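You operate a simulated robot arm through the tools that you are given. There is no shell and no other tool. Be economical: measure what you need, move in short steps, check, and stop when the job is done.

You are at the controls of a simulated robot arm. One attempt, no reset.

Task
With the main switch off, push the tripped breaker up; then restart.
Fine: shut and lock the door, switch on, press reset. Where these are worked on the way, their far stop is far enough and under half their travel is too little: main switch.

Only the result counts: the job must be done as asked and must still hold three seconds after the hand-in. Knocking over, shifting, dropping, spilling or breaking anything else fails it.

Robot
A 6-joint arm with a four-finger gripper on a trunk, on a base that drives. Base frame: it is fixed to the floor where the robot stands at the start and does not move with it; the origin is under the middle of the robot, x ahead of it, y to its left, z up. Units: mm, rad, N and s.
Its first joint turns from -2.897 to 2.897 rad. Places, roughly: axis key [800, 0, 1200]; bars key [400, -1100, 700]; box stop [500, -1000, 700]; cabinet door [1000, 300, 1100]; door lock [800, 200, 900]; down key [800, 0, 1200]; drives breaker [900, 100, 1300]; enabling key [900, -100, 1300]; heat key [900, -100, 1200]; heater breaker [1100, 300, 1300]; home key [800, 0, 1200]; lock switch [1300, 600, 1100]; main switch [900, 0, 900]; mode switch [900, -100, 1400]; off key [900, -100, 1300]; on key [800, 0, 1300]. Payload 3.43 kg.
Tool frame: the origin (TCP) lies between the finger pads and is the grasp point; the fingertips stand 30 mm ahead of it; z points along the fingers, y is the line along which they close. Largest opening 120 mm; the body of the gripper starts 85 mm behind the TCP.
Orientation is told as [roll, pitch, yaw] about the base's x, y, z axes, in that order, counted from this pose: with the fingers straight down and closing along the base's y, the tool's x points along the base's -x, its y along +y and its z along -z.

Tools
- The arm moves only by the tool servo_tool. Its argument "targets" is a list that holds one entry, the list of rows, each a list of 7 numbers: the shift along the base's x, y, z in mm, then the turn, a rotation vector about the base's x, y, z in rad, then the finger opening in mm, from 0 to 120. In form: [[[tx, ty, tz, wx, wy, wz, jaw], ...]]. A call has 1 to 20 rows; each row shifts and turns the commanded pose from where the row before left it. Each row takes 0.2 s and may step no farther than 50 mm and 0.15 rad from the row before; otherwise, or with a gripper value out of range, the whole call is refused. A pose out of reach is approached as far as the arm can. The call stops where the force on the tool passes 90 N (or 10 N more than at its start, if that is more) or the arm is blocked; 0.2 s more then pass. The fingers move at their own pace and stop on an object; they squeeze with about 32 N. The grip force told is the motor's: it shows also when the fingers shut on nothing. Time passes only in rows, and 0.2 s behind the last, so rows that do not move let the fingers close. The reply holds the time, the measured pose of the TCP, the force on the tool along the base axes, the opening and the grip force, in the units named above and with some noise, with the torque about the TCP (base axes, N m) and any sound that the robot's microphone picked up.
- Cameras (640 x 400 px; columns grow to the right, rows downward): "scene" is now at [-202.7, 169.8, 1265]; the picture's right is [-0.19, -0.98, 0.00], its down [-0.05, 0.01, -1.00] and it looks along [0.98, -0.19, -0.05] (base axes); focal length 284 px, centre (320, 200). "wrist" rides on the gripper at [72, -17, -120] in the tool frame; the picture's right is [0.23, 0.97, 0.00], its down [-0.81, 0.19, -0.55] and it looks along [-0.54, 0.13, 0.83] (tool axes); focal length 275 px, centre (320, 200). There is no depth. A picture from a camera that has moved, and an enlarged one, comes with that camera's place and axes in the base frame and with its lens.
- capture(camera): a new picture of that camera. It takes no simulated time.
- steer(legs): drives the robot by 1 to 6 legs, each [ahead, turn to the left] in mm and rad, along the robot's own axes; the way and the turn of a leg run together, so that a leg with both is an arc; at most 1500 mm and 3.142 rad a leg. The arm and the cameras ride along, it lands a little off, and it stops where it bumps. It gives what a move gives.
- head_to(pan, tilt): turns the head with the scene camera to pan (to the left, within 2.496 rad either way) and tilt (down, from -0.506 to 1.204), counted from straight ahead of the robot. It gives what a move gives.
- inspect(camera, box): a new picture of the part [left, top, right, bottom] of that camera's present view, enlarged. It takes no simulated time.
- hand_in(): hands the job in; it is judged then, once.

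Go step by step. Nothing tells you exact positions but the pictures and the camera data: compare them with the known pose of the tool, close in by small moves and look again before you grip or let go. The budget is 120 turns and 82 pictures, counting those below and the enlarged ones. Unless the task says otherwise, let go and move clear before handing in, and close with one line.

The tools are called after "Emit:" as a command line: name --argument value ..., lists and objects as JSON in quotes. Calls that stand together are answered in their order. servo_tool: Moves the arm, as the interface text tells. Its arguments: {"type":"object","properties":{"targets":{"type":"array","items":{"type":"array","items":{"type":"array","items":{"type":"number"}}}}},"required":["targets"]} The other tools are called the same way: steer (legs) drives the base; head_to (pan, tilt) turns the head that bears the scene camera; capture (camera) takes a picture; inspect (camera, box) takes an enlarged picture of a part of a camera's view; hand_in () hands the job in.

At the start:

```text
time_s: 0.0
eef_pos: [730.2, -13.9, 1068.4]
ee_rot: [-0.001, 0.002, 0.0]
contact_force: [0.3, -0.5, -1.0]
moment: [-0.03, 0.01, 0.02]
grip_width: 119.8
gripper_force: 0.0
robot x, y, heading: [-0.1, -3.1, -0.007]
head pan, tilt: [-0.192, 0.033]
```

scene: 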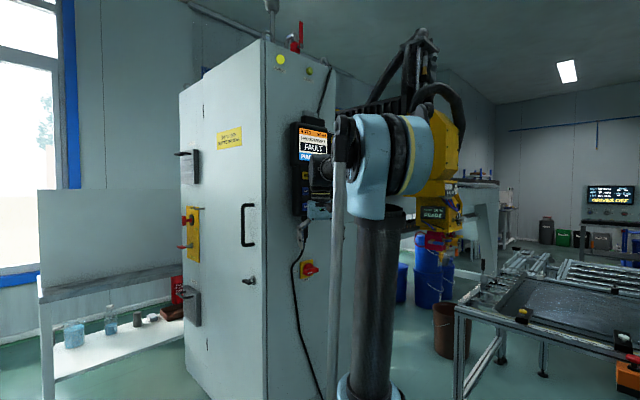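
wrist: 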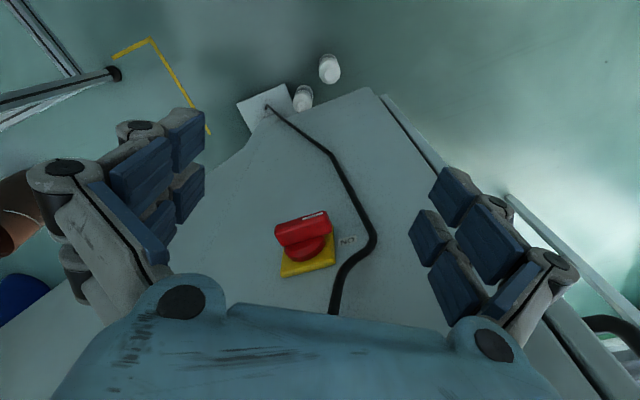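

I see a cabinet with a door (handle and lock on the front), a red rotary main switch on its right side and a pendant panel reading FAULT. I'll look closer first.

Emit:
inspect --camera "scene" --box '[170, 20, 350, 200]'

Emit:
inspect --camera "scene" --box '[170, 180, 350, 390]'

Emit:
inspect --camera "wrist" --box '[220, 170, 420, 320]'

```text
2.22 times, centred on (260, 110) of scene
camera zoom: at [-202.7, 169.8, 1265.0], right [-0.19, -0.98, 0.0], down [-0.05, 0.01, -1.0], along [0.98, -0.19, -0.05], focal length 632 px, centre (453, 400)
```

zoom: 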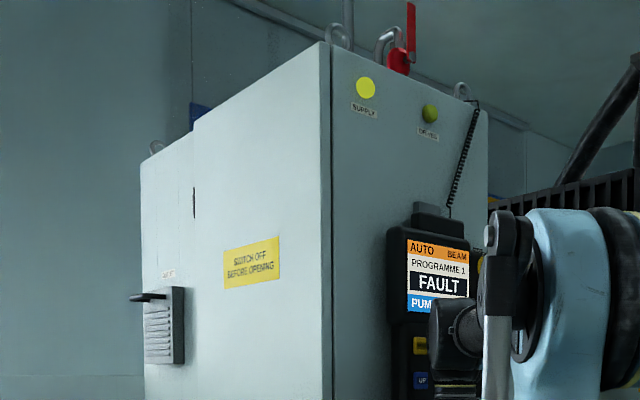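

```text
1.90 times, centred on (260, 285) of scene
camera zoom: at [-202.7, 169.8, 1265.0], right [-0.19, -0.98, 0.0], down [-0.05, 0.01, -1.0], along [0.98, -0.19, -0.05], focal length 541 px, centre (434, 38)
```

zoom: 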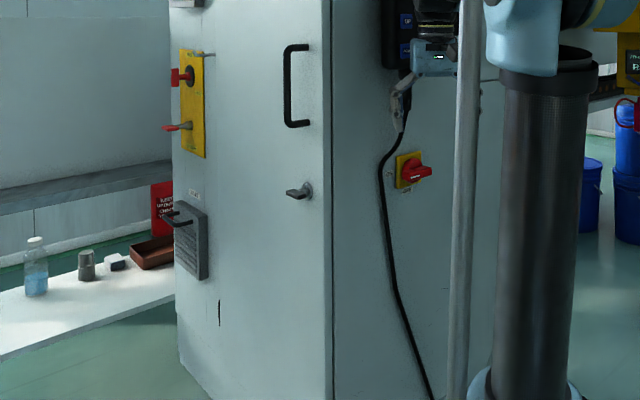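

```text
2.67 times, centred on (320, 245) of wrist
camera zoom: at [659.4, -31.5, 1189.2], right [-0.23, 0.97, 0.0], down [0.81, 0.19, 0.55], along [0.54, 0.13, -0.83], focal length 734 px, centre (320, 80)
```

zoom: 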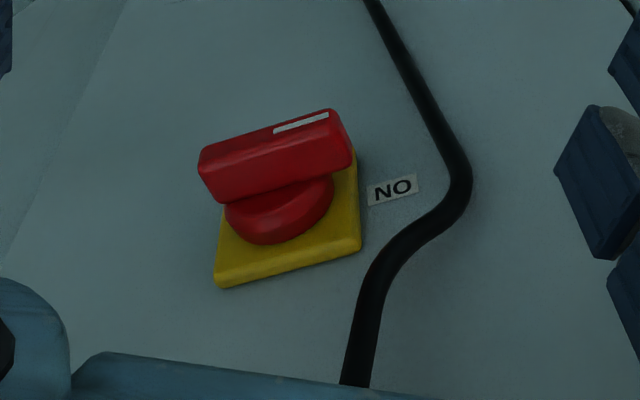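

Emit:
inspect --camera "scene" --box '[280, 240, 344, 280]'

Emit:
inspect --camera "scene" --box '[225, 260, 273, 290]'

Emit:
inspect --camera "scene" --box '[172, 140, 268, 330]'

```text
10.00 times, centred on (312, 260) of scene
camera zoom: at [-202.7, 169.8, 1265.0], right [-0.19, -0.98, 0.0], down [-0.05, 0.01, -1.0], along [0.98, -0.19, -0.05], focal length 2842 px, centre (400, -400)
```

zoom: 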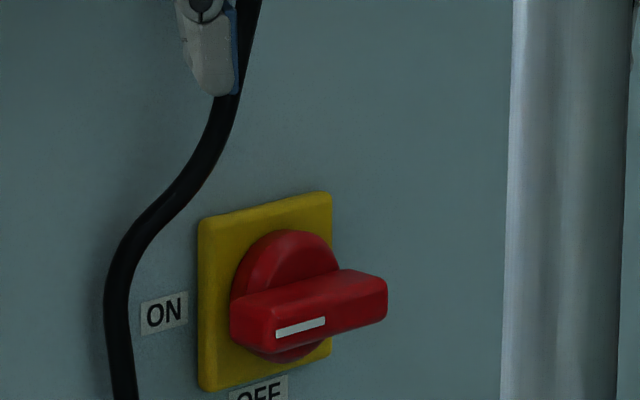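

```text
13.33 times, centred on (249, 275) of scene
camera zoom: at [-202.7, 169.8, 1265.0], right [-0.19, -0.98, 0.0], down [-0.05, 0.01, -1.0], along [0.98, -0.19, -0.05], focal length 3789 px, centre (1267, -800)
```

zoom: 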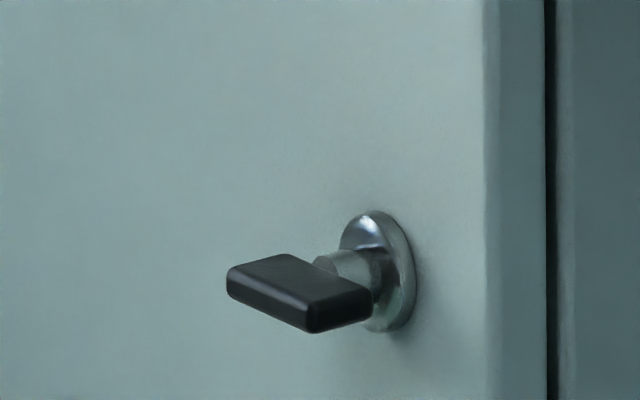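

```text
2.11 times, centred on (220, 235) of scene
camera zoom: at [-202.7, 169.8, 1265.0], right [-0.19, -0.98, 0.0], down [-0.05, 0.01, -1.0], along [0.98, -0.19, -0.05], focal length 598 px, centre (530, 126)
```

zoom: 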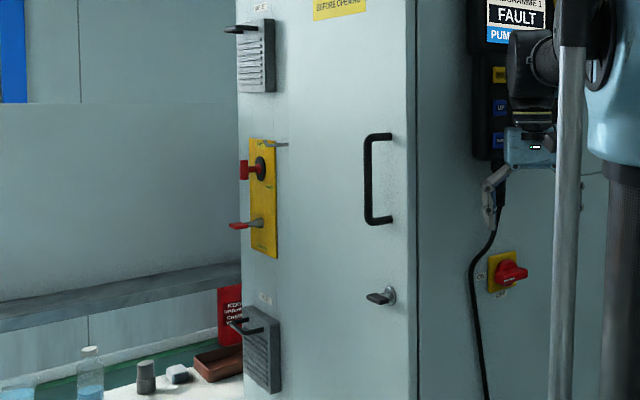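

The main switch points to ON (left), with OFF below, so it turns counter-clockwise. Its bar is near (868, -1, 935) and the cabinet is yawed about 0.585 rad. I'll bring the tool round to face the switch from a standoff.

Emit:
servo_tool --targets '[[[-5, -20, -20, 0, 0, 0.14625, 120], [0, -20, -30, 0, 0, 0.14625, 120], [0, -20, -30, 0, 0, 0.14625, 120], [0, -15, -30, 0, 0, 0.14625, 120], [0, 0, 0, 0.0788, -0.1191, 0, 120], [0, 0, 0, 0.0788, -0.1191, 0, 120], [0, 0, 0, 0.0788, -0.1191, 0, 120], [0, 0, 0, 0.0788, -0.1191, 0, 120], [0, 0, 0, 0.0788, -0.1191, 0, 120], [0, 0, 0, 0.0788, -0.1191, 0, 120]]]'

Emit:
capture --camera "scene"

```text
time_s: 2.2
eef_pos: [712.2, -88.2, 969.2]
ee_rot: [-0.001, -0.87, 0.585]
contact_force: [0.0, -0.1, 0.2]
moment: [0.02, 0.03, 0.0]
grip_width: 120.0
gripper_force: 0.0
robot x, y, heading: [2.1, -2.4, 0.0]
head pan, tilt: [-0.192, 0.033]
```

```text
73 pictures are left
camera scene: at [-202.7, 169.8, 1265.0], right [-0.19, -0.98, 0.0], down [-0.05, 0.01, -1.0], along [0.98, -0.19, -0.05], focal length 284 px, centre (320, 200)
```

scene: 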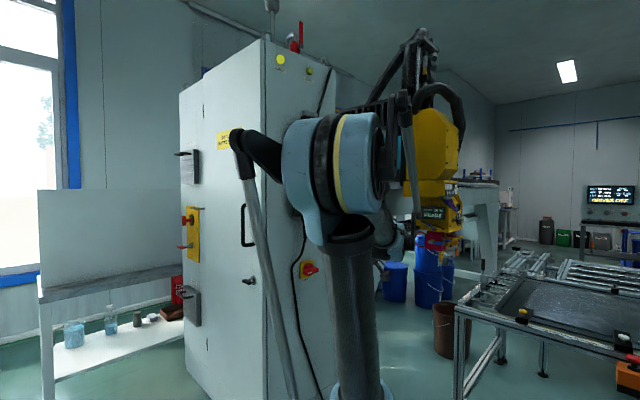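

The arm is clear of everything so far. Continuing the pitch, then rolling so the fingers close vertically.

Emit:
servo_tool --targets '[[[0, 0, 0, 0.0788, -0.1191, 0, 120], [0, 0, 0, 0.0788, -0.1191, 0, 120], [0, 0, 0, 0.0788, -0.1191, 0, 120], [0, 0, 0, 0.0788, -0.1191, 0, 120], [0, 0, 0, 0.0788, -0.1191, 0, 120], [0, 0, 0, 0, 0, 0, 120]]]'

Emit:
capture --camera "wrist"

Emit:
capture --camera "scene"

```text
time_s: 3.6
eef_pos: [711.5, -88.3, 968.0]
ee_rot: [-3.104, -1.559, -2.596]
contact_force: [-0.1, 0.1, 0.6]
moment: [-0.01, 0.01, 0.0]
grip_width: 120.1
gripper_force: 0.0
robot x, y, heading: [5.1, -4.6, -0.004]
head pan, tilt: [-0.192, 0.033]
```

```text
72 pictures are left
camera wrist: at [621.9, -169.5, 894.7], right [-0.53, 0.81, -0.23], down [-0.58, -0.15, 0.8], along [0.62, 0.56, 0.55], focal length 275 px, centre (320, 200)
```

wrist: 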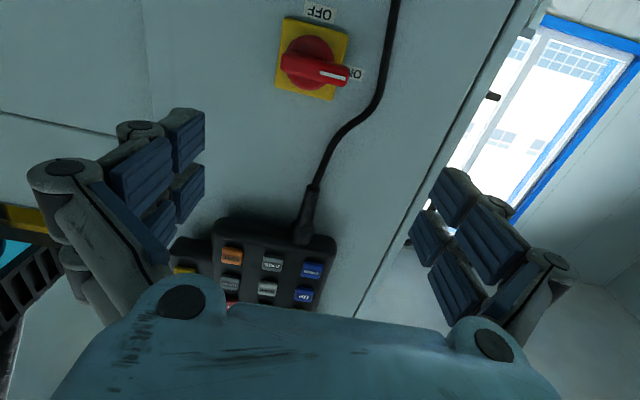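

```text
71 pictures are left
camera scene: at [-202.7, 169.7, 1265.0], right [-0.19, -0.98, 0.0], down [-0.05, 0.01, -1.0], along [0.98, -0.19, -0.05], focal length 284 px, centre (320, 200)
```

scene: 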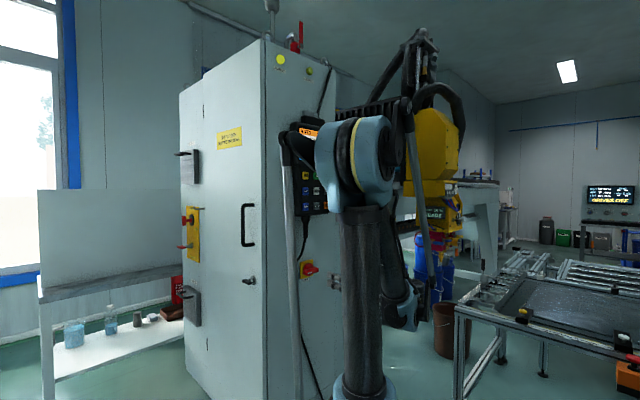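

Switch confirmed near (868, -2, 938) by a second view. Rolling now so the fingers straddle the bar vertically, and aligning laterally.

Emit:
servo_tool --targets '[[[0.8, -1.2, -2.7, 0.1191, 0.0788, 0, 120], [0.8, -1.2, -2.7, 0.1191, 0.0788, 0, 120], [0.8, -1.2, -2.7, 0.1191, 0.0788, 0, 120], [0.8, -1.2, -2.7, 0.1191, 0.0788, 0, 120], [0.8, -1.2, -2.7, 0.1191, 0.0788, 0, 120], [0.8, -1.2, -2.7, 0.1191, 0.0788, 0, 120], [0.8, -1.2, -2.7, 0.1191, 0.0788, 0, 120], [0.8, -1.2, -2.7, 0.1191, 0.0788, 0, 120], [0.8, -1.2, -2.7, 0.1191, 0.0788, 0, 120], [0.8, -1.2, -2.7, 0.1191, 0.0788, 0, 120], [0.8, -1.2, -2.7, 0.1191, 0.0788, 0, 120], [0, 0, 0, 0, 0, 0, 80]]]'

Emit:
capture --camera "wrist"

```text
time_s: 6.2
eef_pos: [722.5, -101.9, 938.2]
ee_rot: [1.57, -0.001, -0.999]
contact_force: [-0.1, -0.9, -0.1]
moment: [0.01, -0.01, -0.03]
grip_width: 80.1
gripper_force: 0.1
robot x, y, heading: [1.8, -1.6, 0.002]
head pan, tilt: [-0.192, 0.033]
```

```text
70 pictures are left
camera wrist: at [581.8, -108.4, 920.4], right [-0.12, 0.19, 0.97], down [-0.02, -0.98, 0.19], along [0.99, 0.0, 0.13], focal length 275 px, centre (320, 200)
```

wrist: 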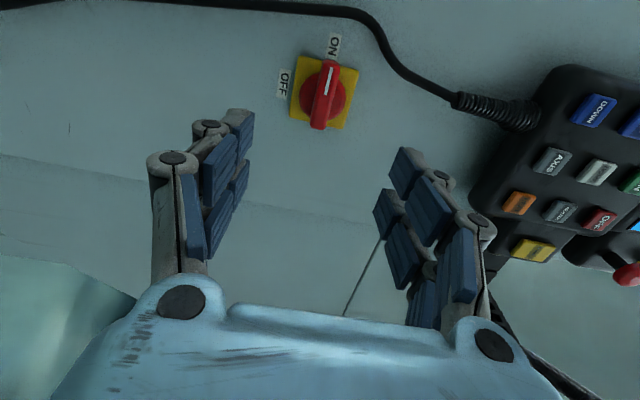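

Bar lies squarely between the fingers (~(868, 0, 941)). Advancing most of the way and checking.

Emit:
servo_tool --targets '[[[30, 21, 1, 0, 0, 0.004, 80], [30, 21, 1, 0, 0, 0.004, 80], [30, 20, 0, 0, 0, 0.004, 80], [0, 0, 0, 0, 0, 0, 60]]]'

Emit:
capture --camera "wrist"

Emit:
inspect --camera "scene" --box '[270, 220, 430, 320]'

```text
time_s: 7.2
eef_pos: [811.6, -39.8, 939.2]
ee_rot: [1.57, -0.001, -0.987]
contact_force: [-0.3, -0.8, 0.6]
moment: [0.03, 0.02, 0.05]
grip_width: 60.1
gripper_force: 0.1
robot x, y, heading: [3.8, 0.0, -0.001]
head pan, tilt: [-0.192, 0.033]
```

```text
69 pictures are left
camera wrist: at [671.7, -47.8, 921.9], right [-0.13, 0.19, 0.97], down [-0.01, -0.98, 0.19], along [0.99, 0.01, 0.13], focal length 275 px, centre (320, 200)
```

wrist: 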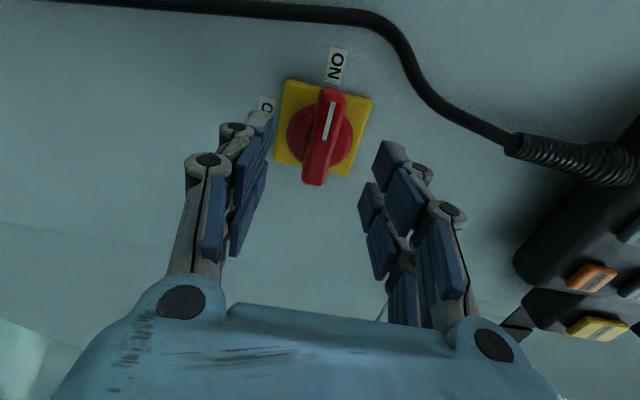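

```text
4.00 times, centred on (350, 270) of scene
camera zoom: at [-202.7, 169.8, 1265.1], right [-0.19, -0.98, 0.0], down [-0.05, 0.01, -1.0], along [0.98, -0.19, -0.05], focal length 1137 px, centre (200, -80)
```

zoom: 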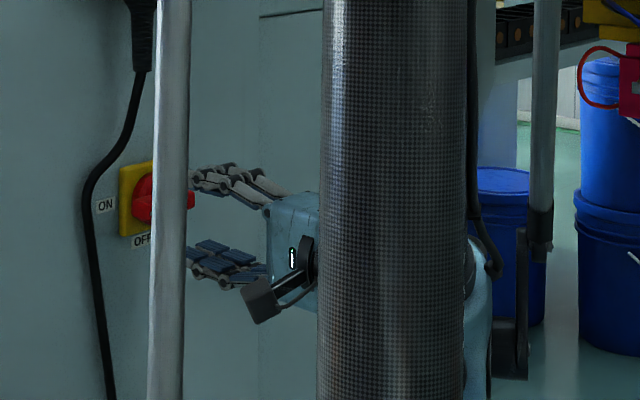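

Aligned within a couple of mm. Advancing the last 52 mm and closing on the bar.

Emit:
servo_tool --targets '[[[22, 15, 1, 0, 0, 0, 60], [21.5, 14.5, 0, 0, 0, 0, 60], [0, 0, 0, 0, 0, 0, 60]]]'

Emit:
servo_tool --targets '[[[0, 0, 0, 0, 0, 0, 10], [0, 0, 0, 0, 0, 0, 10], [0, 0, 0, 0, 0, 0, 10]]]'

Emit:
capture --camera "wrist"

```text
time_s: 8.0
eef_pos: [853.6, -9.5, 940.8]
ee_rot: [1.57, -0.002, -0.987]
contact_force: [0.1, 0.2, -0.8]
moment: [-0.03, 0.02, -0.02]
grip_width: 59.9
gripper_force: 0.0
robot x, y, heading: [3.6, 1.7, -0.005]
head pan, tilt: [-0.192, 0.033]
```

```text
time_s: 8.8
eef_pos: [853.6, -9.7, 940.3]
ee_rot: [1.569, -0.001, -0.987]
contact_force: [-7.4, -0.2, -19.5]
moment: [-0.33, 0.66, -0.44]
grip_width: 48.7
gripper_force: 45.3
robot x, y, heading: [0.9, -4.4, 0.004]
head pan, tilt: [-0.192, 0.033]
```

```text
67 pictures are left
camera wrist: at [713.4, -18.1, 923.0], right [-0.13, 0.19, 0.97], down [-0.01, -0.98, 0.19], along [0.99, 0.01, 0.13], focal length 275 px, centre (320, 200)
```

wrist: 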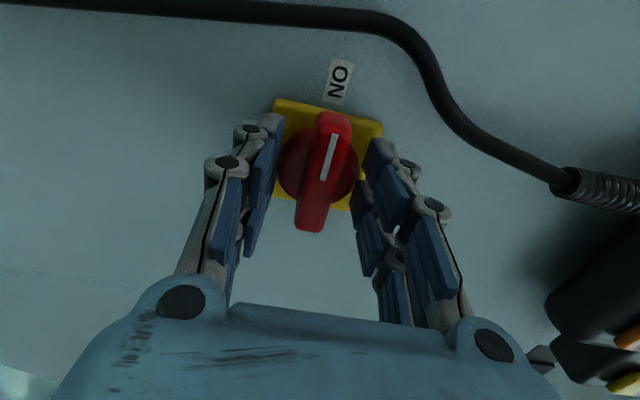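

The fingers stopped at 49 mm – on the round knob, not the bar. Opening, backing off 8 mm and gripping again.

Emit:
servo_tool --targets '[[[0, 0, 0, 0, 0, 0, 60], [-6.7, -4.4, 0, 0, 0, 0, 60], [0, 0, 0, 0, 0, 0, 10], [0, 0, 0, 0, 0, 0, 10], [0, 0, 0, 0, 0, 0, 10]]]'

Emit:
capture --camera "wrist"

```text
time_s: 10.0
eef_pos: [847.6, -14.1, 940.5]
ee_rot: [1.569, -0.002, -0.987]
contact_force: [-5.7, -1.3, -30.9]
moment: [-0.39, 0.93, 0.8]
grip_width: 17.9
gripper_force: 45.0
robot x, y, heading: [5.1, 1.5, 0.001]
head pan, tilt: [-0.192, 0.033]
```

```text
66 pictures are left
camera wrist: at [706.9, -22.7, 923.1], right [-0.13, 0.19, 0.97], down [-0.01, -0.98, 0.19], along [0.99, 0.01, 0.13], focal length 275 px, centre (320, 200)
```

wrist: 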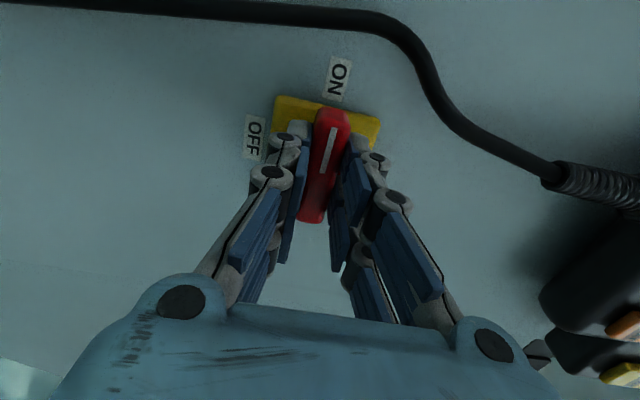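

Bar gripped (18 mm). There's about 30 N vertical misalignment, so I'll relax down 2 mm and then start turning towards OFF.

Emit:
servo_tool --targets '[[[0, 0, -2, 0, 0, 0, 10], [0, 0, 0, 0, 0, 0, 10], [0, 0, 0, -0.1191, -0.0788, 0, 10], [0, 0, 0, -0.1191, -0.0788, 0, 10], [0, 0, 0, 0, 0, 0, 10]]]'

```text
time_s: 11.2
eef_pos: [848.0, -14.9, 939.2]
ee_rot: [1.569, -0.288, -0.984]
contact_force: [-30.9, -7.7, -27.8]
moment: [-0.2, 0.62, -0.26]
grip_width: 17.8
gripper_force: 45.3
robot x, y, heading: [0.9, -3.3, -0.002]
head pan, tilt: [-0.192, 0.033]
```

Emit:
servo_tool --targets '[[[-1, -0.5, -2, -0.1191, -0.0788, 0, 10], [0, 0, 0, -0.1191, -0.0788, 0, 10], [0, 0, 0, -0.1191, -0.0788, 0, 10], [0, 0, 0, -0.1191, -0.0788, 0, 10], [0, 0, 0, 0, 0, 0, 10]]]'

Emit:
capture --camera "wrist"

```text
time_s: 12.4
eef_pos: [849.3, -16.1, 935.1]
ee_rot: [1.565, -0.859, -0.985]
contact_force: [-16.0, -24.7, -43.4]
moment: [-0.51, 1.13, -0.34]
grip_width: 17.7
gripper_force: 45.1
robot x, y, heading: [2.4, -2.1, -0.002]
head pan, tilt: [-0.192, 0.033]
```

```text
65 pictures are left
camera wrist: at [728.9, -55.2, 870.6], right [-0.49, 0.74, 0.46], down [-0.25, -0.62, 0.74], along [0.84, 0.25, 0.49], focal length 275 px, centre (320, 200)
```

wrist: 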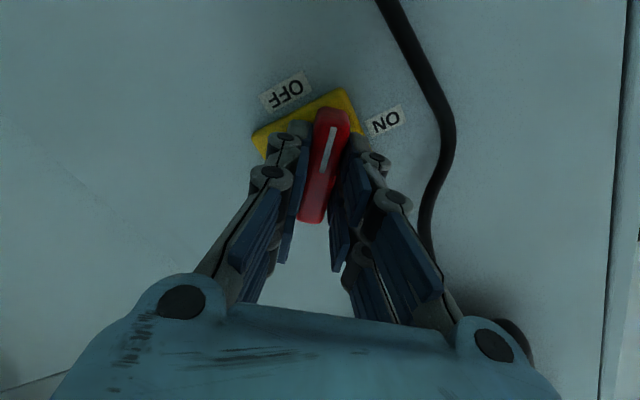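

The switch is turning with the fingers, just over halfway. Continuing to the stop.

Emit:
servo_tool --targets '[[[0, -1, -2, -0.1191, -0.0788, 0, 10], [0, 0, 0, -0.1191, -0.0788, 0, 10], [0, 0, 0, -0.1191, -0.0788, 0, 10], [0, 0, 0, -0.1191, -0.0788, 0, 10], [0, 0, 0, -0.1191, -0.0788, 0, 10], [0, 0, 0, 0, 0, 0, 10]]]'

Emit:
capture --camera "wrist"

```text
time_s: 13.8
eef_pos: [849.4, -20.0, 933.2]
ee_rot: [0.542, -1.57, 0.034]
contact_force: [58.9, -37.9, 21.6]
moment: [0.6, -0.15, -1.0]
grip_width: 18.1
gripper_force: 45.0
robot x, y, heading: [-3.0, -6.0, 0.0]
head pan, tilt: [-0.192, 0.033]
```

```text
64 pictures are left
camera wrist: at [758.3, -100.5, 862.0], right [-0.53, 0.82, -0.23], down [-0.57, -0.14, 0.81], along [0.63, 0.56, 0.54], focal length 275 px, centre (320, 200)
```

wrist: 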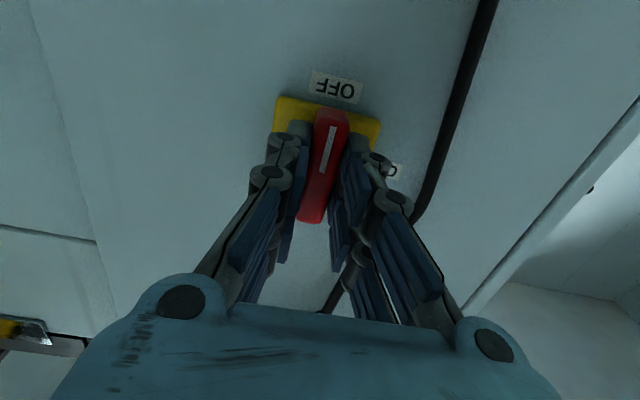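

The switch now points at OFF. Releasing and backing off, then checking.

Emit:
servo_tool --targets '[[[0, 0, 0, 0, 0, 0, 60], [0, 0, 0, 0, 0, 0, 60], [-25, -16.6, 0, 0, 0, 0, 60], [-35, -23, 0, 0, 0, 0, 60], [-35, -23, 0, 0, 0, 0, 60], [-35, -23, 0, 0, 0, 0, 60]]]'

Emit:
capture --camera "wrist"

Emit:
capture --camera "scene"

```text
time_s: 15.2
eef_pos: [716.6, -102.0, 934.1]
ee_rot: [-0.147, -1.568, 0.733]
contact_force: [-0.9, -0.3, 0.5]
moment: [-0.01, 0.02, 0.02]
grip_width: 60.1
gripper_force: 0.0
robot x, y, heading: [2.9, -2.1, -0.006]
head pan, tilt: [-0.192, 0.033]
```

```text
63 pictures are left
camera wrist: at [626.0, -183.8, 862.5], right [-0.54, 0.81, -0.23], down [-0.57, -0.14, 0.81], along [0.63, 0.57, 0.54], focal length 275 px, centre (320, 200)
```

wrist: 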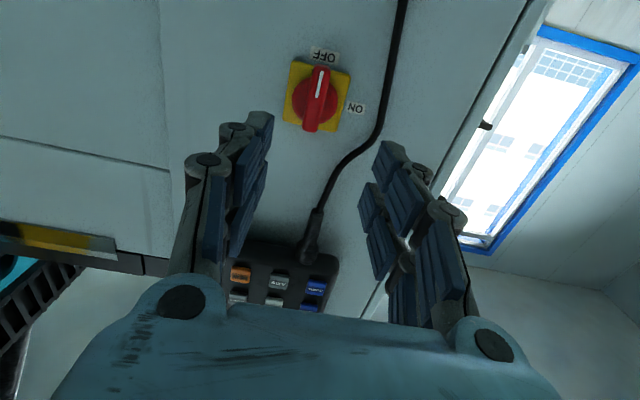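

```text
62 pictures are left
camera scene: at [-202.5, 169.7, 1265.1], right [-0.19, -0.98, 0.0], down [-0.05, 0.01, -1.0], along [0.98, -0.19, -0.05], focal length 284 px, centre (320, 200)
```

scene: 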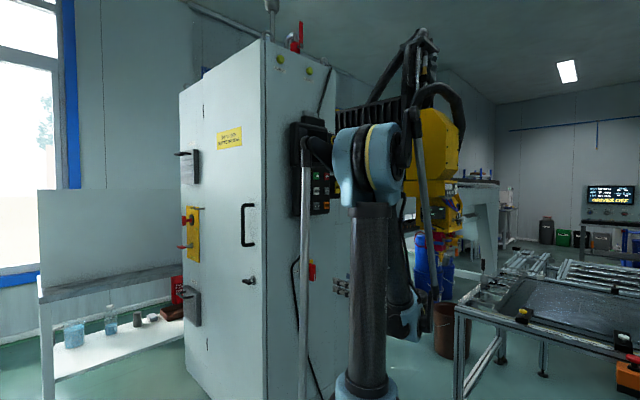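

Supply is off now. Next I'll retreat and swing the tool round the corner to face the door front, near the lock.

Emit:
servo_tool --targets '[[[-40, 10, 0, 0, 0, 0, 60], [-40, 20, 0, 0, 0, 0, 60], [-36, 30, 0, 0, 0, 0, 60], [0, 30, 0, 0, 0, -0.1428, 60], [0, 30, 0, 0, 0, -0.1428, 60], [0, 30, 0, 0, 0, -0.1428, 60], [0, 30, 0, 0, 0, -0.1428, 60], [0, 30, 0, 0, 0, -0.1428, 60], [0, 30, 0, 0, 0, -0.1428, 60]]]'

Emit:
capture --camera "scene"

```text
time_s: 17.4
eef_pos: [588.6, -101.9, 937.6]
ee_rot: [2.293, -1.556, 3.105]
contact_force: [-0.3, 1.7, 1.5]
moment: [0.11, 0.07, 0.02]
grip_width: 60.3
gripper_force: 0.6
robot x, y, heading: [-2.5, -1.5, -0.004]
head pan, tilt: [-0.192, 0.033]
stopped in row 9: the arm was blocked; the commanded pose is now the measured one
```

```text
61 pictures are left
camera scene: at [-211.9, 170.5, 1263.4], right [-0.19, -0.98, 0.0], down [-0.04, 0.01, -1.0], along [0.98, -0.19, -0.04], focal length 284 px, centre (320, 200)
```

scene: 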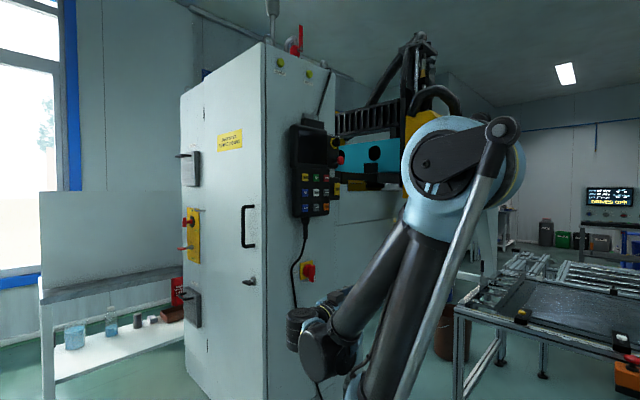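

The arm folded too tightly against itself. I'll extend it a little, then drive the base round to the left to face the door instead.

Emit:
servo_tool --targets '[[[20, 20, 10, 0, 0, 0, 60], [25, 30, 20, 0, 0, 0, 60], [25, 30, 20, 0, 0, 0, 60], [0, 20, 10, 0, 0, 0, 60], [0, 0, 0, 0, 0, 0, 60]]]'

Emit:
capture --camera "wrist"

```text
time_s: 18.6
eef_pos: [664.9, -0.9, 994.3]
ee_rot: [2.217, -1.56, -3.104]
contact_force: [-0.7, -0.1, 0.3]
moment: [0.01, -0.03, -0.02]
grip_width: 59.9
gripper_force: 0.1
robot x, y, heading: [2.4, -0.5, 0.005]
head pan, tilt: [-0.192, 0.033]
```

```text
60 pictures are left
camera wrist: at [576.9, 80.7, 921.2], right [0.76, 0.62, -0.22], down [-0.21, 0.55, 0.81], along [0.62, -0.56, 0.54], focal length 275 px, centre (320, 200)
```

wrist: 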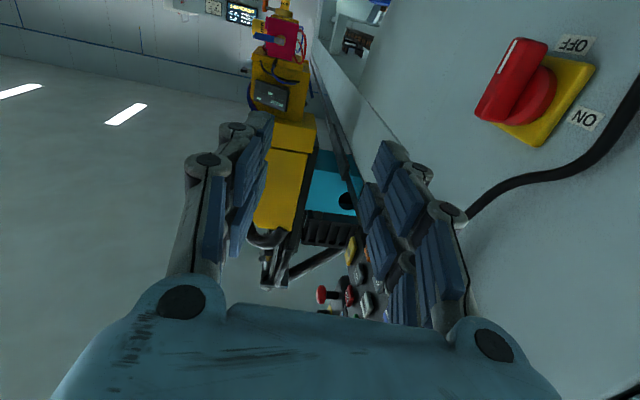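

The tool in fact already faces (0.63, -0.77), close to the door's inward direction. I'll drive: back, left, ahead, then turn right, to stand in front of the door at about (150, 600).

Emit:
steer --legs '[[-250, 0], [0, 0.983], [721, 0], [0, -1.083]]'

Emit:
capture --camera "scene"

Emit:
capture --camera "wrist"

```text
time_s: 29.9
eef_pos: [809.1, 541.9, 993.4]
ee_rot: [2.216, -1.56, 3.095]
contact_force: [-0.9, -0.3, 0.8]
moment: [-0.02, 0.0, 0.0]
grip_width: 59.9
gripper_force: 0.1
robot x, y, heading: [145.7, 605.8, -0.084]
head pan, tilt: [-0.192, 0.033]
```

```text
59 pictures are left
camera scene: at [-41.2, 794.0, 1265.0], right [-0.27, -0.96, 0.0], down [-0.05, 0.01, -1.0], along [0.96, -0.27, -0.05], focal length 284 px, centre (320, 200)
```

scene: 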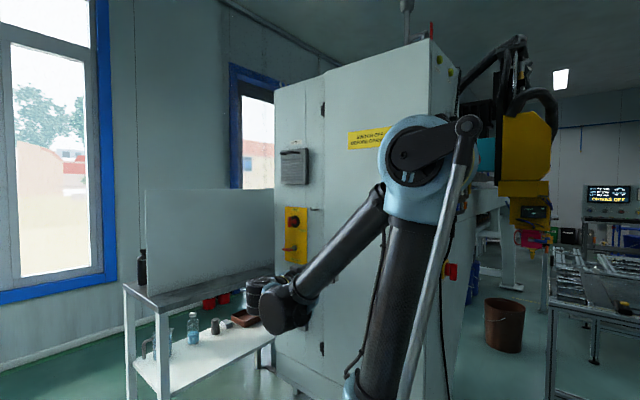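

```text
58 pictures are left
camera wrist: at [727.2, 630.8, 921.1], right [0.81, 0.55, -0.22], down [-0.16, 0.57, 0.81], along [0.57, -0.62, 0.54], focal length 275 px, centre (320, 200)
```

wrist: 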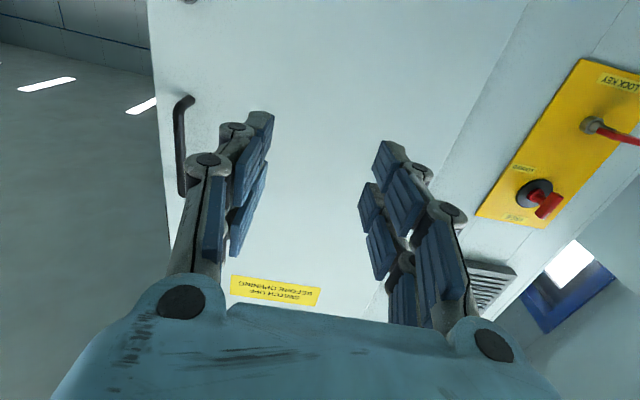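

Base is at (146, 606) and the tool faces the door squarely. The lock should be near (860, 213, 916). Moving down and closer to look at it.

Emit:
servo_tool --targets '[[[-10, -25, -30, 0, 0, 0, 60], [-10, -25, -30, 0, 0, 0, 60], [-10, -25, -30, 0, 0, 0, 60], [-10, -30, 0, 0, 0, 0, 60], [0, 0, 0, 0, 0, 0, 60]]]'

Emit:
capture --camera "wrist"

```text
time_s: 31.1
eef_pos: [757.0, 437.0, 911.8]
ee_rot: [2.245, -1.548, 3.066]
contact_force: [-0.1, 0.7, -0.6]
moment: [-0.04, 0.01, -0.01]
grip_width: 59.9
gripper_force: 0.1
robot x, y, heading: [148.6, 603.1, -0.091]
head pan, tilt: [-0.192, 0.033]
```

```text
57 pictures are left
camera wrist: at [676.9, 527.6, 837.5], right [0.81, 0.55, -0.21], down [-0.17, 0.57, 0.81], along [0.56, -0.62, 0.55], focal length 275 px, centre (320, 200)
```

wrist: 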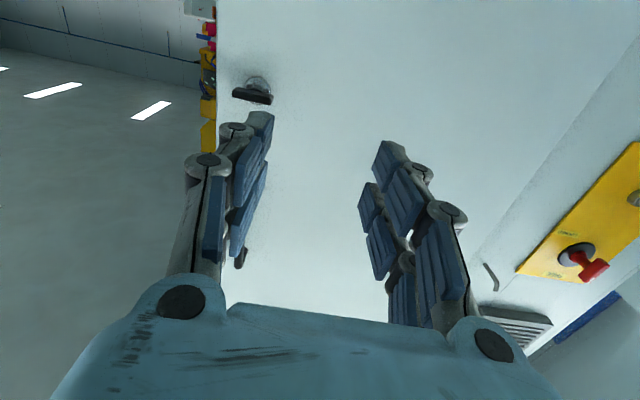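

Emit:
inspect --camera "wrist" --box '[216, 60, 296, 120]'

Emit:
inspect --camera "scene" --box '[260, 90, 480, 300]'

```text
6.67 times, centred on (256, 90) of wrist
camera zoom: at [676.9, 527.6, 837.5], right [0.81, 0.55, -0.21], down [-0.17, 0.57, 0.81], along [0.56, -0.62, 0.55], focal length 1835 px, centre (747, 933)
```

zoom: 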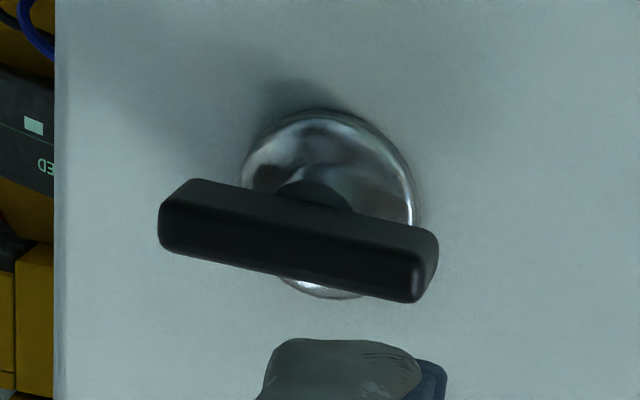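

```text
1.90 times, centred on (370, 195) of scene
camera zoom: at [-41.2, 794.0, 1265.0], right [-0.27, -0.96, 0.0], down [-0.05, 0.01, -1.0], along [0.96, -0.27, -0.05], focal length 541 px, centre (225, 210)
```

zoom: 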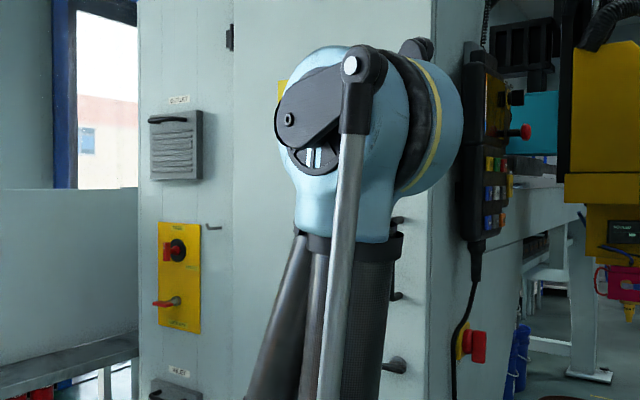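

The lock is a horizontal T-bar near a-coordinate 802 along the door, z≈925. I'll shift in front of it and roll the gripper 90° so the fingers close vertically.

Emit:
servo_tool --targets '[[[-5.3, -3.5, 1.2, 0.08, -0.1185, 0, 60], [-5.3, -3.5, 1.2, 0.08, -0.1185, 0, 60], [-5.3, -3.5, 1.2, 0.08, -0.1185, 0, 60], [-5.3, -3.5, 1.2, 0.08, -0.1185, 0, 60], [-5.3, -3.5, 1.2, 0.08, -0.1185, 0, 60], [-5.3, -3.5, 1.2, 0.08, -0.1185, 0, 60], [-5.3, -3.5, 1.2, 0.08, -0.1185, 0, 60], [-5.3, -3.5, 1.2, 0.08, -0.1185, 0, 60], [-5.3, -3.5, 1.2, 0.08, -0.1185, 0, 60], [-5.3, -3.5, 1.2, 0.08, -0.1185, 0, 60], [-5.3, -3.5, 1.2, 0.08, -0.1185, 0, 60], [0, 0, 0, 0, 0, 0, 60]]]'

Emit:
capture --camera "wrist"

```text
time_s: 33.7
eef_pos: [698.5, 399.6, 922.2]
ee_rot: [1.576, 0.022, -2.562]
contact_force: [0.1, -0.2, 0.2]
moment: [-0.01, -0.01, 0.01]
grip_width: 59.8
gripper_force: 0.1
robot x, y, heading: [145.4, 604.8, -0.085]
head pan, tilt: [-0.192, 0.033]
```

```text
54 pictures are left
camera wrist: at [693.0, 537.3, 906.1], right [0.17, 0.12, 0.98], down [-0.98, 0.02, 0.17], along [0.0, -0.99, 0.12], focal length 275 px, centre (320, 200)
```

wrist: 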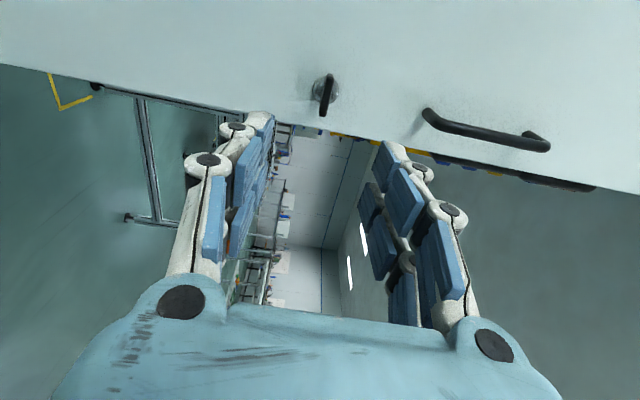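

Lock bar estimated at a≈806, z≈926, front at m≈-250. Approaching most of the way and checking.

Emit:
servo_tool --targets '[[[18.5, -26.7, 1, 0, 0, 0, 60], [18.5, -26.7, 1, 0, 0, 0, 60], [18.5, -26.7, 1, 0, 0, 0, 60], [18.5, -26.7, 1, 0, 0, 0, 60], [0, 0, 0, 0, 0, 0, 50]]]'

Emit:
capture --camera "wrist"

```text
time_s: 34.9
eef_pos: [772.5, 292.2, 926.2]
ee_rot: [1.577, 0.018, -2.562]
contact_force: [-0.2, 0.3, -0.3]
moment: [0.0, 0.03, -0.02]
grip_width: 49.9
gripper_force: 0.1
robot x, y, heading: [145.5, 605.8, -0.088]
head pan, tilt: [-0.192, 0.033]
```

```text
53 pictures are left
camera wrist: at [766.9, 431.3, 910.3], right [0.17, 0.12, 0.98], down [-0.98, 0.02, 0.17], along [0.0, -0.99, 0.12], focal length 275 px, centre (320, 200)
```

wrist: 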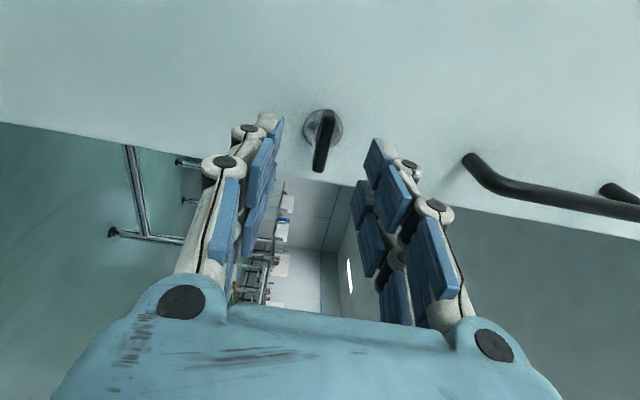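

Aligned (a=805, z=928). Advancing 48 mm and gripping.

Emit:
servo_tool --targets '[[[13, -20, 0.5, 0, 0, 0, 50], [13, -20, 0.5, 0, 0, 0, 50], [0, 0, 0, 0, 0, 0, 10], [0, 0, 0, 0, 0, 0, 10]]]'

Emit:
capture --camera "wrist"

```text
time_s: 35.9
eef_pos: [798.7, 253.0, 930.0]
ee_rot: [1.576, 0.019, -2.563]
contact_force: [-0.6, -1.3, 1.1]
moment: [0.01, 0.01, -0.03]
grip_width: 10.4
gripper_force: 0.4
robot x, y, heading: [146.9, 604.2, -0.089]
head pan, tilt: [-0.192, 0.033]
```

```text
52 pictures are left
camera wrist: at [792.1, 391.7, 913.3], right [0.17, 0.12, 0.98], down [-0.98, 0.02, 0.17], along [0.0, -0.99, 0.12], focal length 275 px, centre (320, 200)
```

wrist: 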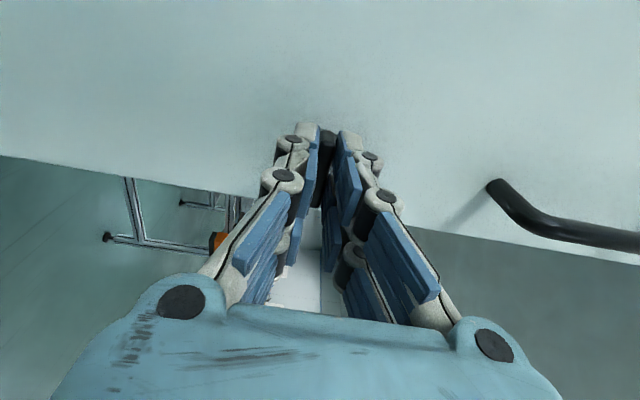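

The bar sits between the fingers but is thinner than 10 mm; closing fully.

Emit:
servo_tool --targets '[[[0, 0, 0, 0, 0, 0, 0], [0, 0, 0, 0, 0, 0, 0]]]'

Emit:
inspect --camera "wrist" --box '[250, 90, 410, 210]'

```text
time_s: 36.5
eef_pos: [798.5, 252.1, 930.5]
ee_rot: [1.576, 0.018, -2.561]
contact_force: [2.7, -5.6, 8.1]
moment: [-0.95, 1.17, -0.17]
grip_width: 8.8
gripper_force: 42.4
robot x, y, heading: [149.9, 602.1, -0.086]
head pan, tilt: [-0.192, 0.033]
```

```text
3.33 times, centred on (330, 150) of wrist
camera zoom: at [792.2, 391.6, 913.4], right [0.18, 0.12, 0.98], down [-0.98, 0.02, 0.17], along [0.0, -0.99, 0.12], focal length 918 px, centre (287, 367)
```

zoom: 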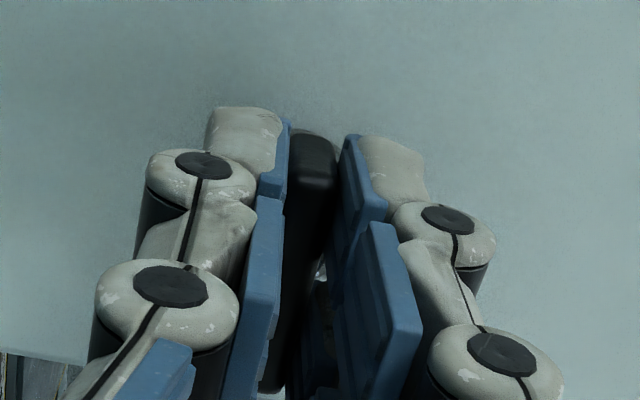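

Gripped. Trying a small counter-clockwise turn and watching torque and force.

Emit:
servo_tool --targets '[[[0, 0, 0, -0.08, 0.1185, 0, 0], [0, 0, 0, -0.08, 0.1185, 0, 0], [0, 0, 0, 0, 0, 0, 0]]]'

Emit:
inspect --camera "wrist" --box '[250, 90, 410, 210]'

```text
time_s: 37.3
eef_pos: [797.4, 252.6, 929.4]
ee_rot: [1.58, -0.269, -2.565]
contact_force: [0.4, -3.3, 10.6]
moment: [-0.47, -0.34, -1.2]
grip_width: 9.0
gripper_force: 42.3
robot x, y, heading: [149.4, 606.1, -0.083]
head pan, tilt: [-0.192, 0.033]
```

```text
3.33 times, centred on (330, 150) of wrist
camera zoom: at [785.6, 387.7, 892.9], right [0.4, 0.27, 0.88], down [-0.92, 0.06, 0.39], along [0.05, -0.96, 0.27], focal length 918 px, centre (287, 367)
```

zoom: 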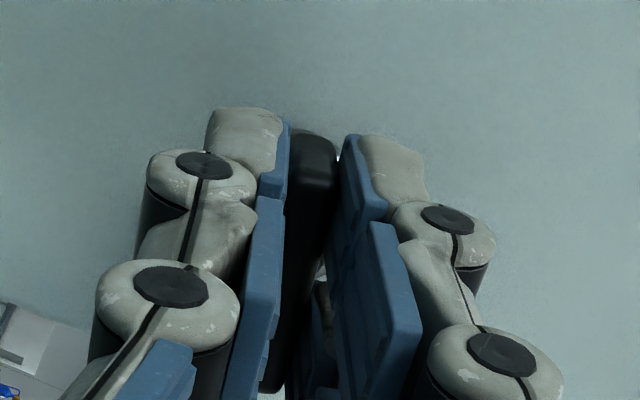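

It turns freely this way. Continuing to 90°.

Emit:
servo_tool --targets '[[[0, 0, -1, -0.08, 0.1185, 0, 0], [0, 0, 0, -0.08, 0.1185, 0, 0], [0, 0, 0, -0.08, 0.1185, 0, 0], [0, 0, 0, -0.08, 0.1185, 0, 0], [0, 0, 0, -0.08, 0.1185, 0, 0], [0, 0, 0, -0.08, 0.1185, 0, 0], [0, 0, 0, -0.08, 0.1185, 0, 0], [0, 0, 0, -0.08, 0.1185, 0, 0], [0, 0, 0, -0.08, 0.1185, 0, 0], [0, 0, 0, 0, 0, 0, 0]]]'

Emit:
capture --camera "wrist"

```text
time_s: 39.5
eef_pos: [796.8, 252.7, 928.3]
ee_rot: [2.217, -1.551, 3.091]
contact_force: [-23.2, -11.3, -8.5]
moment: [0.01, 0.01, -0.69]
grip_width: 9.1
gripper_force: 43.0
robot x, y, heading: [145.5, 604.1, -0.089]
head pan, tilt: [-0.192, 0.033]
```

```text
49 pictures are left
camera wrist: at [716.1, 341.4, 854.5], right [0.81, 0.55, -0.21], down [-0.17, 0.57, 0.81], along [0.56, -0.62, 0.55], focal length 275 px, centre (320, 200)
```

wrist: 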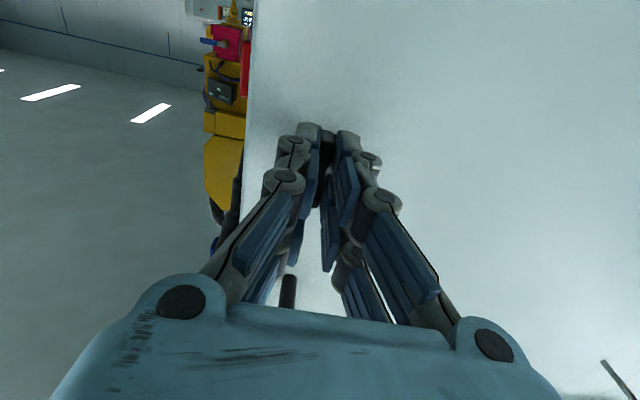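

Handle turned a full 90° freely. Now pulling gently on it, along the door's opening arc, to see whether the door follows.

Emit:
servo_tool --targets '[[[-5.5, 8.3, 0, 0, 0, -0.02, 0], [-5.5, 8.3, 0, 0, 0, -0.022, 0], [-5.5, 8.3, 0, 0, 0, -0.022, 0], [-5.5, 8.3, 0, 0, 0, -0.022, 0], [0, 0, 0, 0, 0, 0, 0]]]'

Emit:
capture --camera "wrist"

Emit:
capture --camera "scene"

```text
time_s: 40.7
eef_pos: [780.6, 286.7, 927.7]
ee_rot: [2.38, -1.549, 2.854]
contact_force: [55.7, 23.3, 22.4]
moment: [0.34, 0.37, 1.52]
grip_width: 9.2
gripper_force: 42.2
robot x, y, heading: [144.6, 604.7, -0.087]
head pan, tilt: [-0.192, 0.033]
```

```text
48 pictures are left
camera wrist: at [707.3, 381.8, 854.3], right [0.85, 0.48, -0.22], down [-0.12, 0.58, 0.81], along [0.51, -0.66, 0.55], focal length 275 px, centre (320, 200)
```

wrist: 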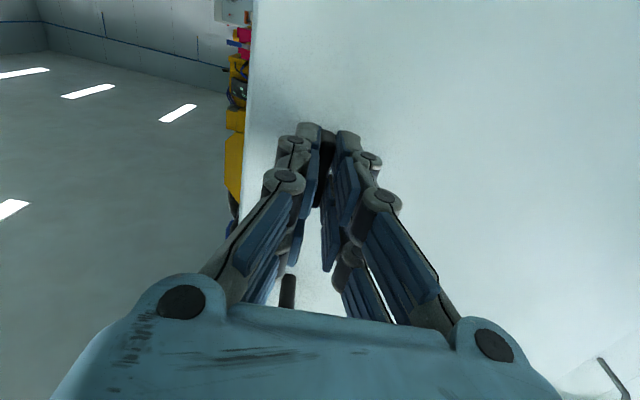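

```text
47 pictures are left
camera scene: at [-39.6, 794.9, 1265.1], right [-0.27, -0.96, 0.0], down [-0.05, 0.01, -1.0], along [0.96, -0.27, -0.05], focal length 284 px, centre (320, 200)
```

scene: 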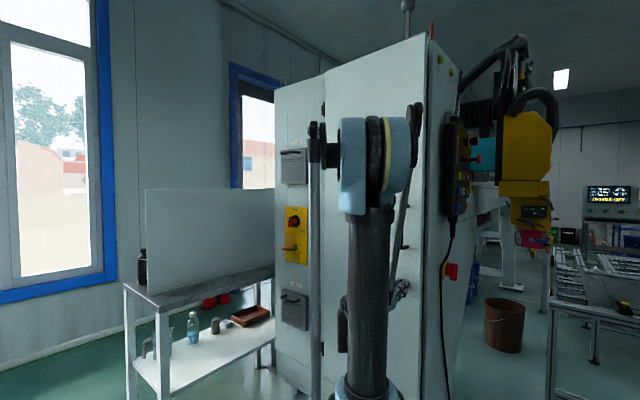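

The door follows and is now slightly ajar. Continuing along the computed arc (hinge about 448 mm away) to roughly 0.4 rad.

Emit:
servo_tool --targets '[[[-2.5, 12.8, 0, 0, 0, -0.0285, 0], [-2.5, 12.8, 0, 0, 0, -0.0285, 0], [-2.5, 12.8, 0, 0, 0, -0.0285, 0], [-2.5, 12.8, 0, 0, 0, -0.0285, 0], [-2.25, 11.1, 0, 0, 0, -0.025, 0], [-2.25, 11.1, 0, 0, 0, -0.025, 0], [-2.25, 11.1, 0, 0, 0, -0.025, 0], [-2.25, 11.1, 0, 0, 0, -0.025, 0], [-1.1, 11.2, 0, 0, 0, -0.025, 0], [-1.1, 11.2, 0, 0, 0, -0.025, 0], [-1.1, 11.2, 0, 0, 0, -0.025, 0], [-1.1, 11.2, 0, 0, 0, -0.025, 0], [0, 0, 0, 0, 0, 0, 0]]]'

Emit:
capture --camera "scene"

```text
time_s: 43.5
eef_pos: [752.5, 424.2, 927.1]
ee_rot: [2.225, -1.551, 2.684]
contact_force: [-12.4, -1.6, -35.0]
moment: [0.87, 0.14, -0.8]
grip_width: 9.1
gripper_force: 42.5
robot x, y, heading: [150.1, 604.2, -0.087]
head pan, tilt: [-0.192, 0.033]
```

```text
46 pictures are left
camera scene: at [-40.7, 793.6, 1265.2], right [-0.27, -0.96, 0.0], down [-0.05, 0.01, -1.0], along [0.96, -0.27, -0.05], focal length 284 px, centre (320, 200)
```

scene: 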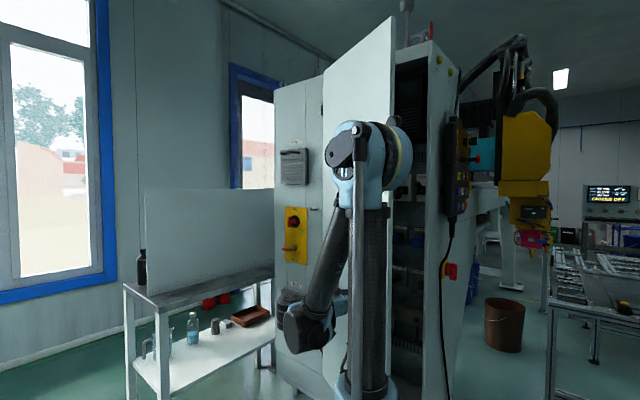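

The door follows well. Continuing the arc to about 0.8 rad.

Emit:
servo_tool --targets '[[[0, 11.3, 0, 0, 0, -0.025, 0], [0, 11.3, 0, 0, 0, -0.025, 0], [0, 11.3, 0, 0, 0, -0.025, 0], [0, 11.3, 0, 0, 0, -0.025, 0], [1.1, 11.3, 0, 0, 0, -0.025, 0], [1.1, 11.3, 0, 0, 0, -0.025, 0], [1.1, 11.3, 0, 0, 0, -0.025, 0], [1.1, 11.3, 0, 0, 0, -0.025, 0], [2.2, 11, 0, 0, 0, -0.025, 0], [2.2, 11, 0, 0, 0, -0.025, 0], [2.2, 11, 0, 0, 0, -0.025, 0], [2.2, 11, 0, 0, 0, -0.025, 0], [3.3, 10.8, 0, 0, 0, -0.025, 0], [3.3, 10.8, 0, 0, 0, -0.025, 0], [3.3, 10.8, 0, 0, 0, -0.025, 0], [3.3, 10.8, 0, 0, 0, -0.025, 0], [0, 0, 0, 0, 0, 0, 0]]]'

Emit:
capture --camera "scene"

```text
time_s: 45.7
eef_pos: [759.6, 505.8, 931.7]
ee_rot: [1.902, -1.546, 2.768]
contact_force: [62.4, -4.4, -26.8]
moment: [1.46, -0.11, 1.63]
grip_width: 9.0
gripper_force: 42.8
out of reach, approached as far as the arm can: row 9, 10
robot x, y, heading: [146.0, 608.6, -0.089]
head pan, tilt: [-0.192, 0.033]
stopped in row 10: the force on the tool passed its limit at 98 N (the readings are from after the stop); the commanded pose is now the measured one
```

```text
45 pictures are left
camera scene: at [-38.5, 793.6, 1265.7], right [-0.27, -0.96, 0.0], down [-0.05, 0.01, -1.0], along [0.96, -0.27, -0.05], focal length 284 px, centre (320, 200)
```

scene: 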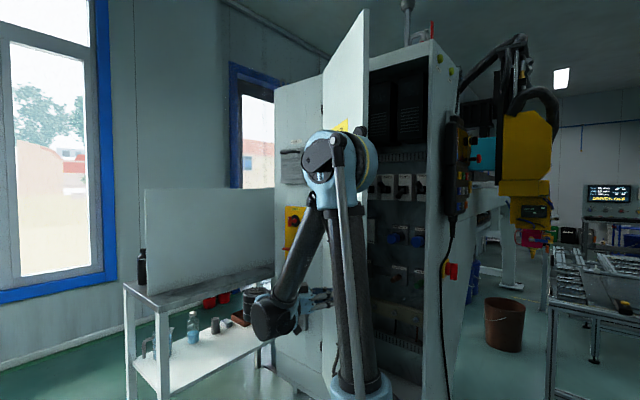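

The arm has reached its limit with the door about 0.6 rad open; the breaker rows are now visible. I'll let go and back off.

Emit:
servo_tool --targets '[[[0, 0, 0, 0, 0, 0, 30], [0, 0, 0, 0, 0, 0, 30], [-5, 20, 0, 0, 0, 0, 30], [-10, 25, 0, 0, 0, 0.05, 30], [-20, 15, 0, 0, 0, 0.1, 30], [-30, 10, 0, 0, 0, 0.1, 30], [0, 0, 0, 0, 0, 0, 30]]]'

Emit:
capture --camera "wrist"

Emit:
inspect --camera "scene" --box '[320, 40, 460, 360]'

```text
time_s: 47.3
eef_pos: [704.5, 536.5, 933.1]
ee_rot: [1.951, -1.541, 2.96]
contact_force: [-1.1, -0.8, 0.5]
moment: [0.01, -0.02, 0.04]
grip_width: 30.0
gripper_force: 0.1
out of reach, approached as far as the arm can: row 3, 4
robot x, y, heading: [148.4, 605.6, -0.083]
head pan, tilt: [-0.192, 0.033]
```

```text
44 pictures are left
camera wrist: at [665.9, 649.9, 859.7], right [0.96, 0.19, -0.2], down [0.06, 0.58, 0.81], along [0.27, -0.79, 0.55], focal length 275 px, centre (320, 200)
```

wrist: 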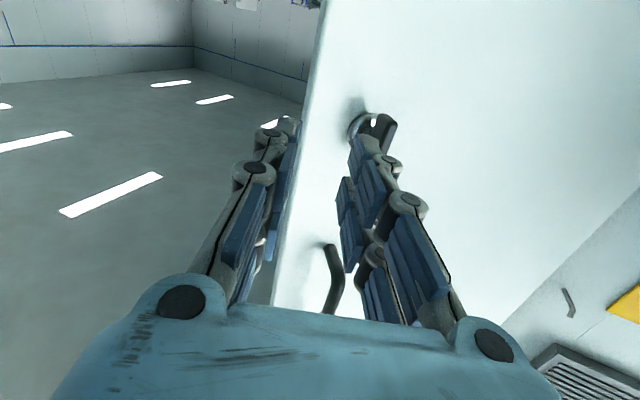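

```text
1.25 times, centred on (390, 200) of scene
camera zoom: at [-41.8, 794.1, 1265.0], right [-0.27, -0.96, 0.0], down [-0.05, 0.01, -1.0], along [0.96, -0.27, -0.05], focal length 355 px, centre (232, 200)
```

zoom: 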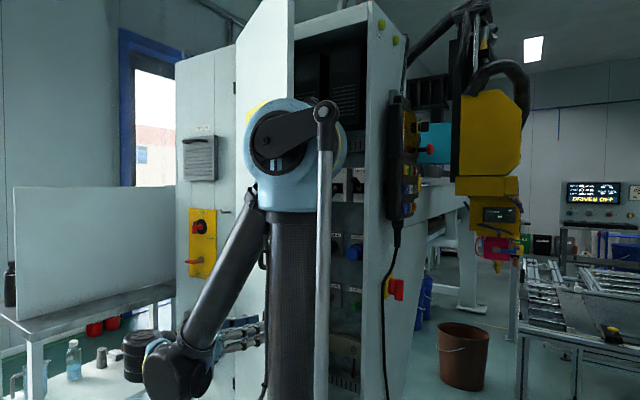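

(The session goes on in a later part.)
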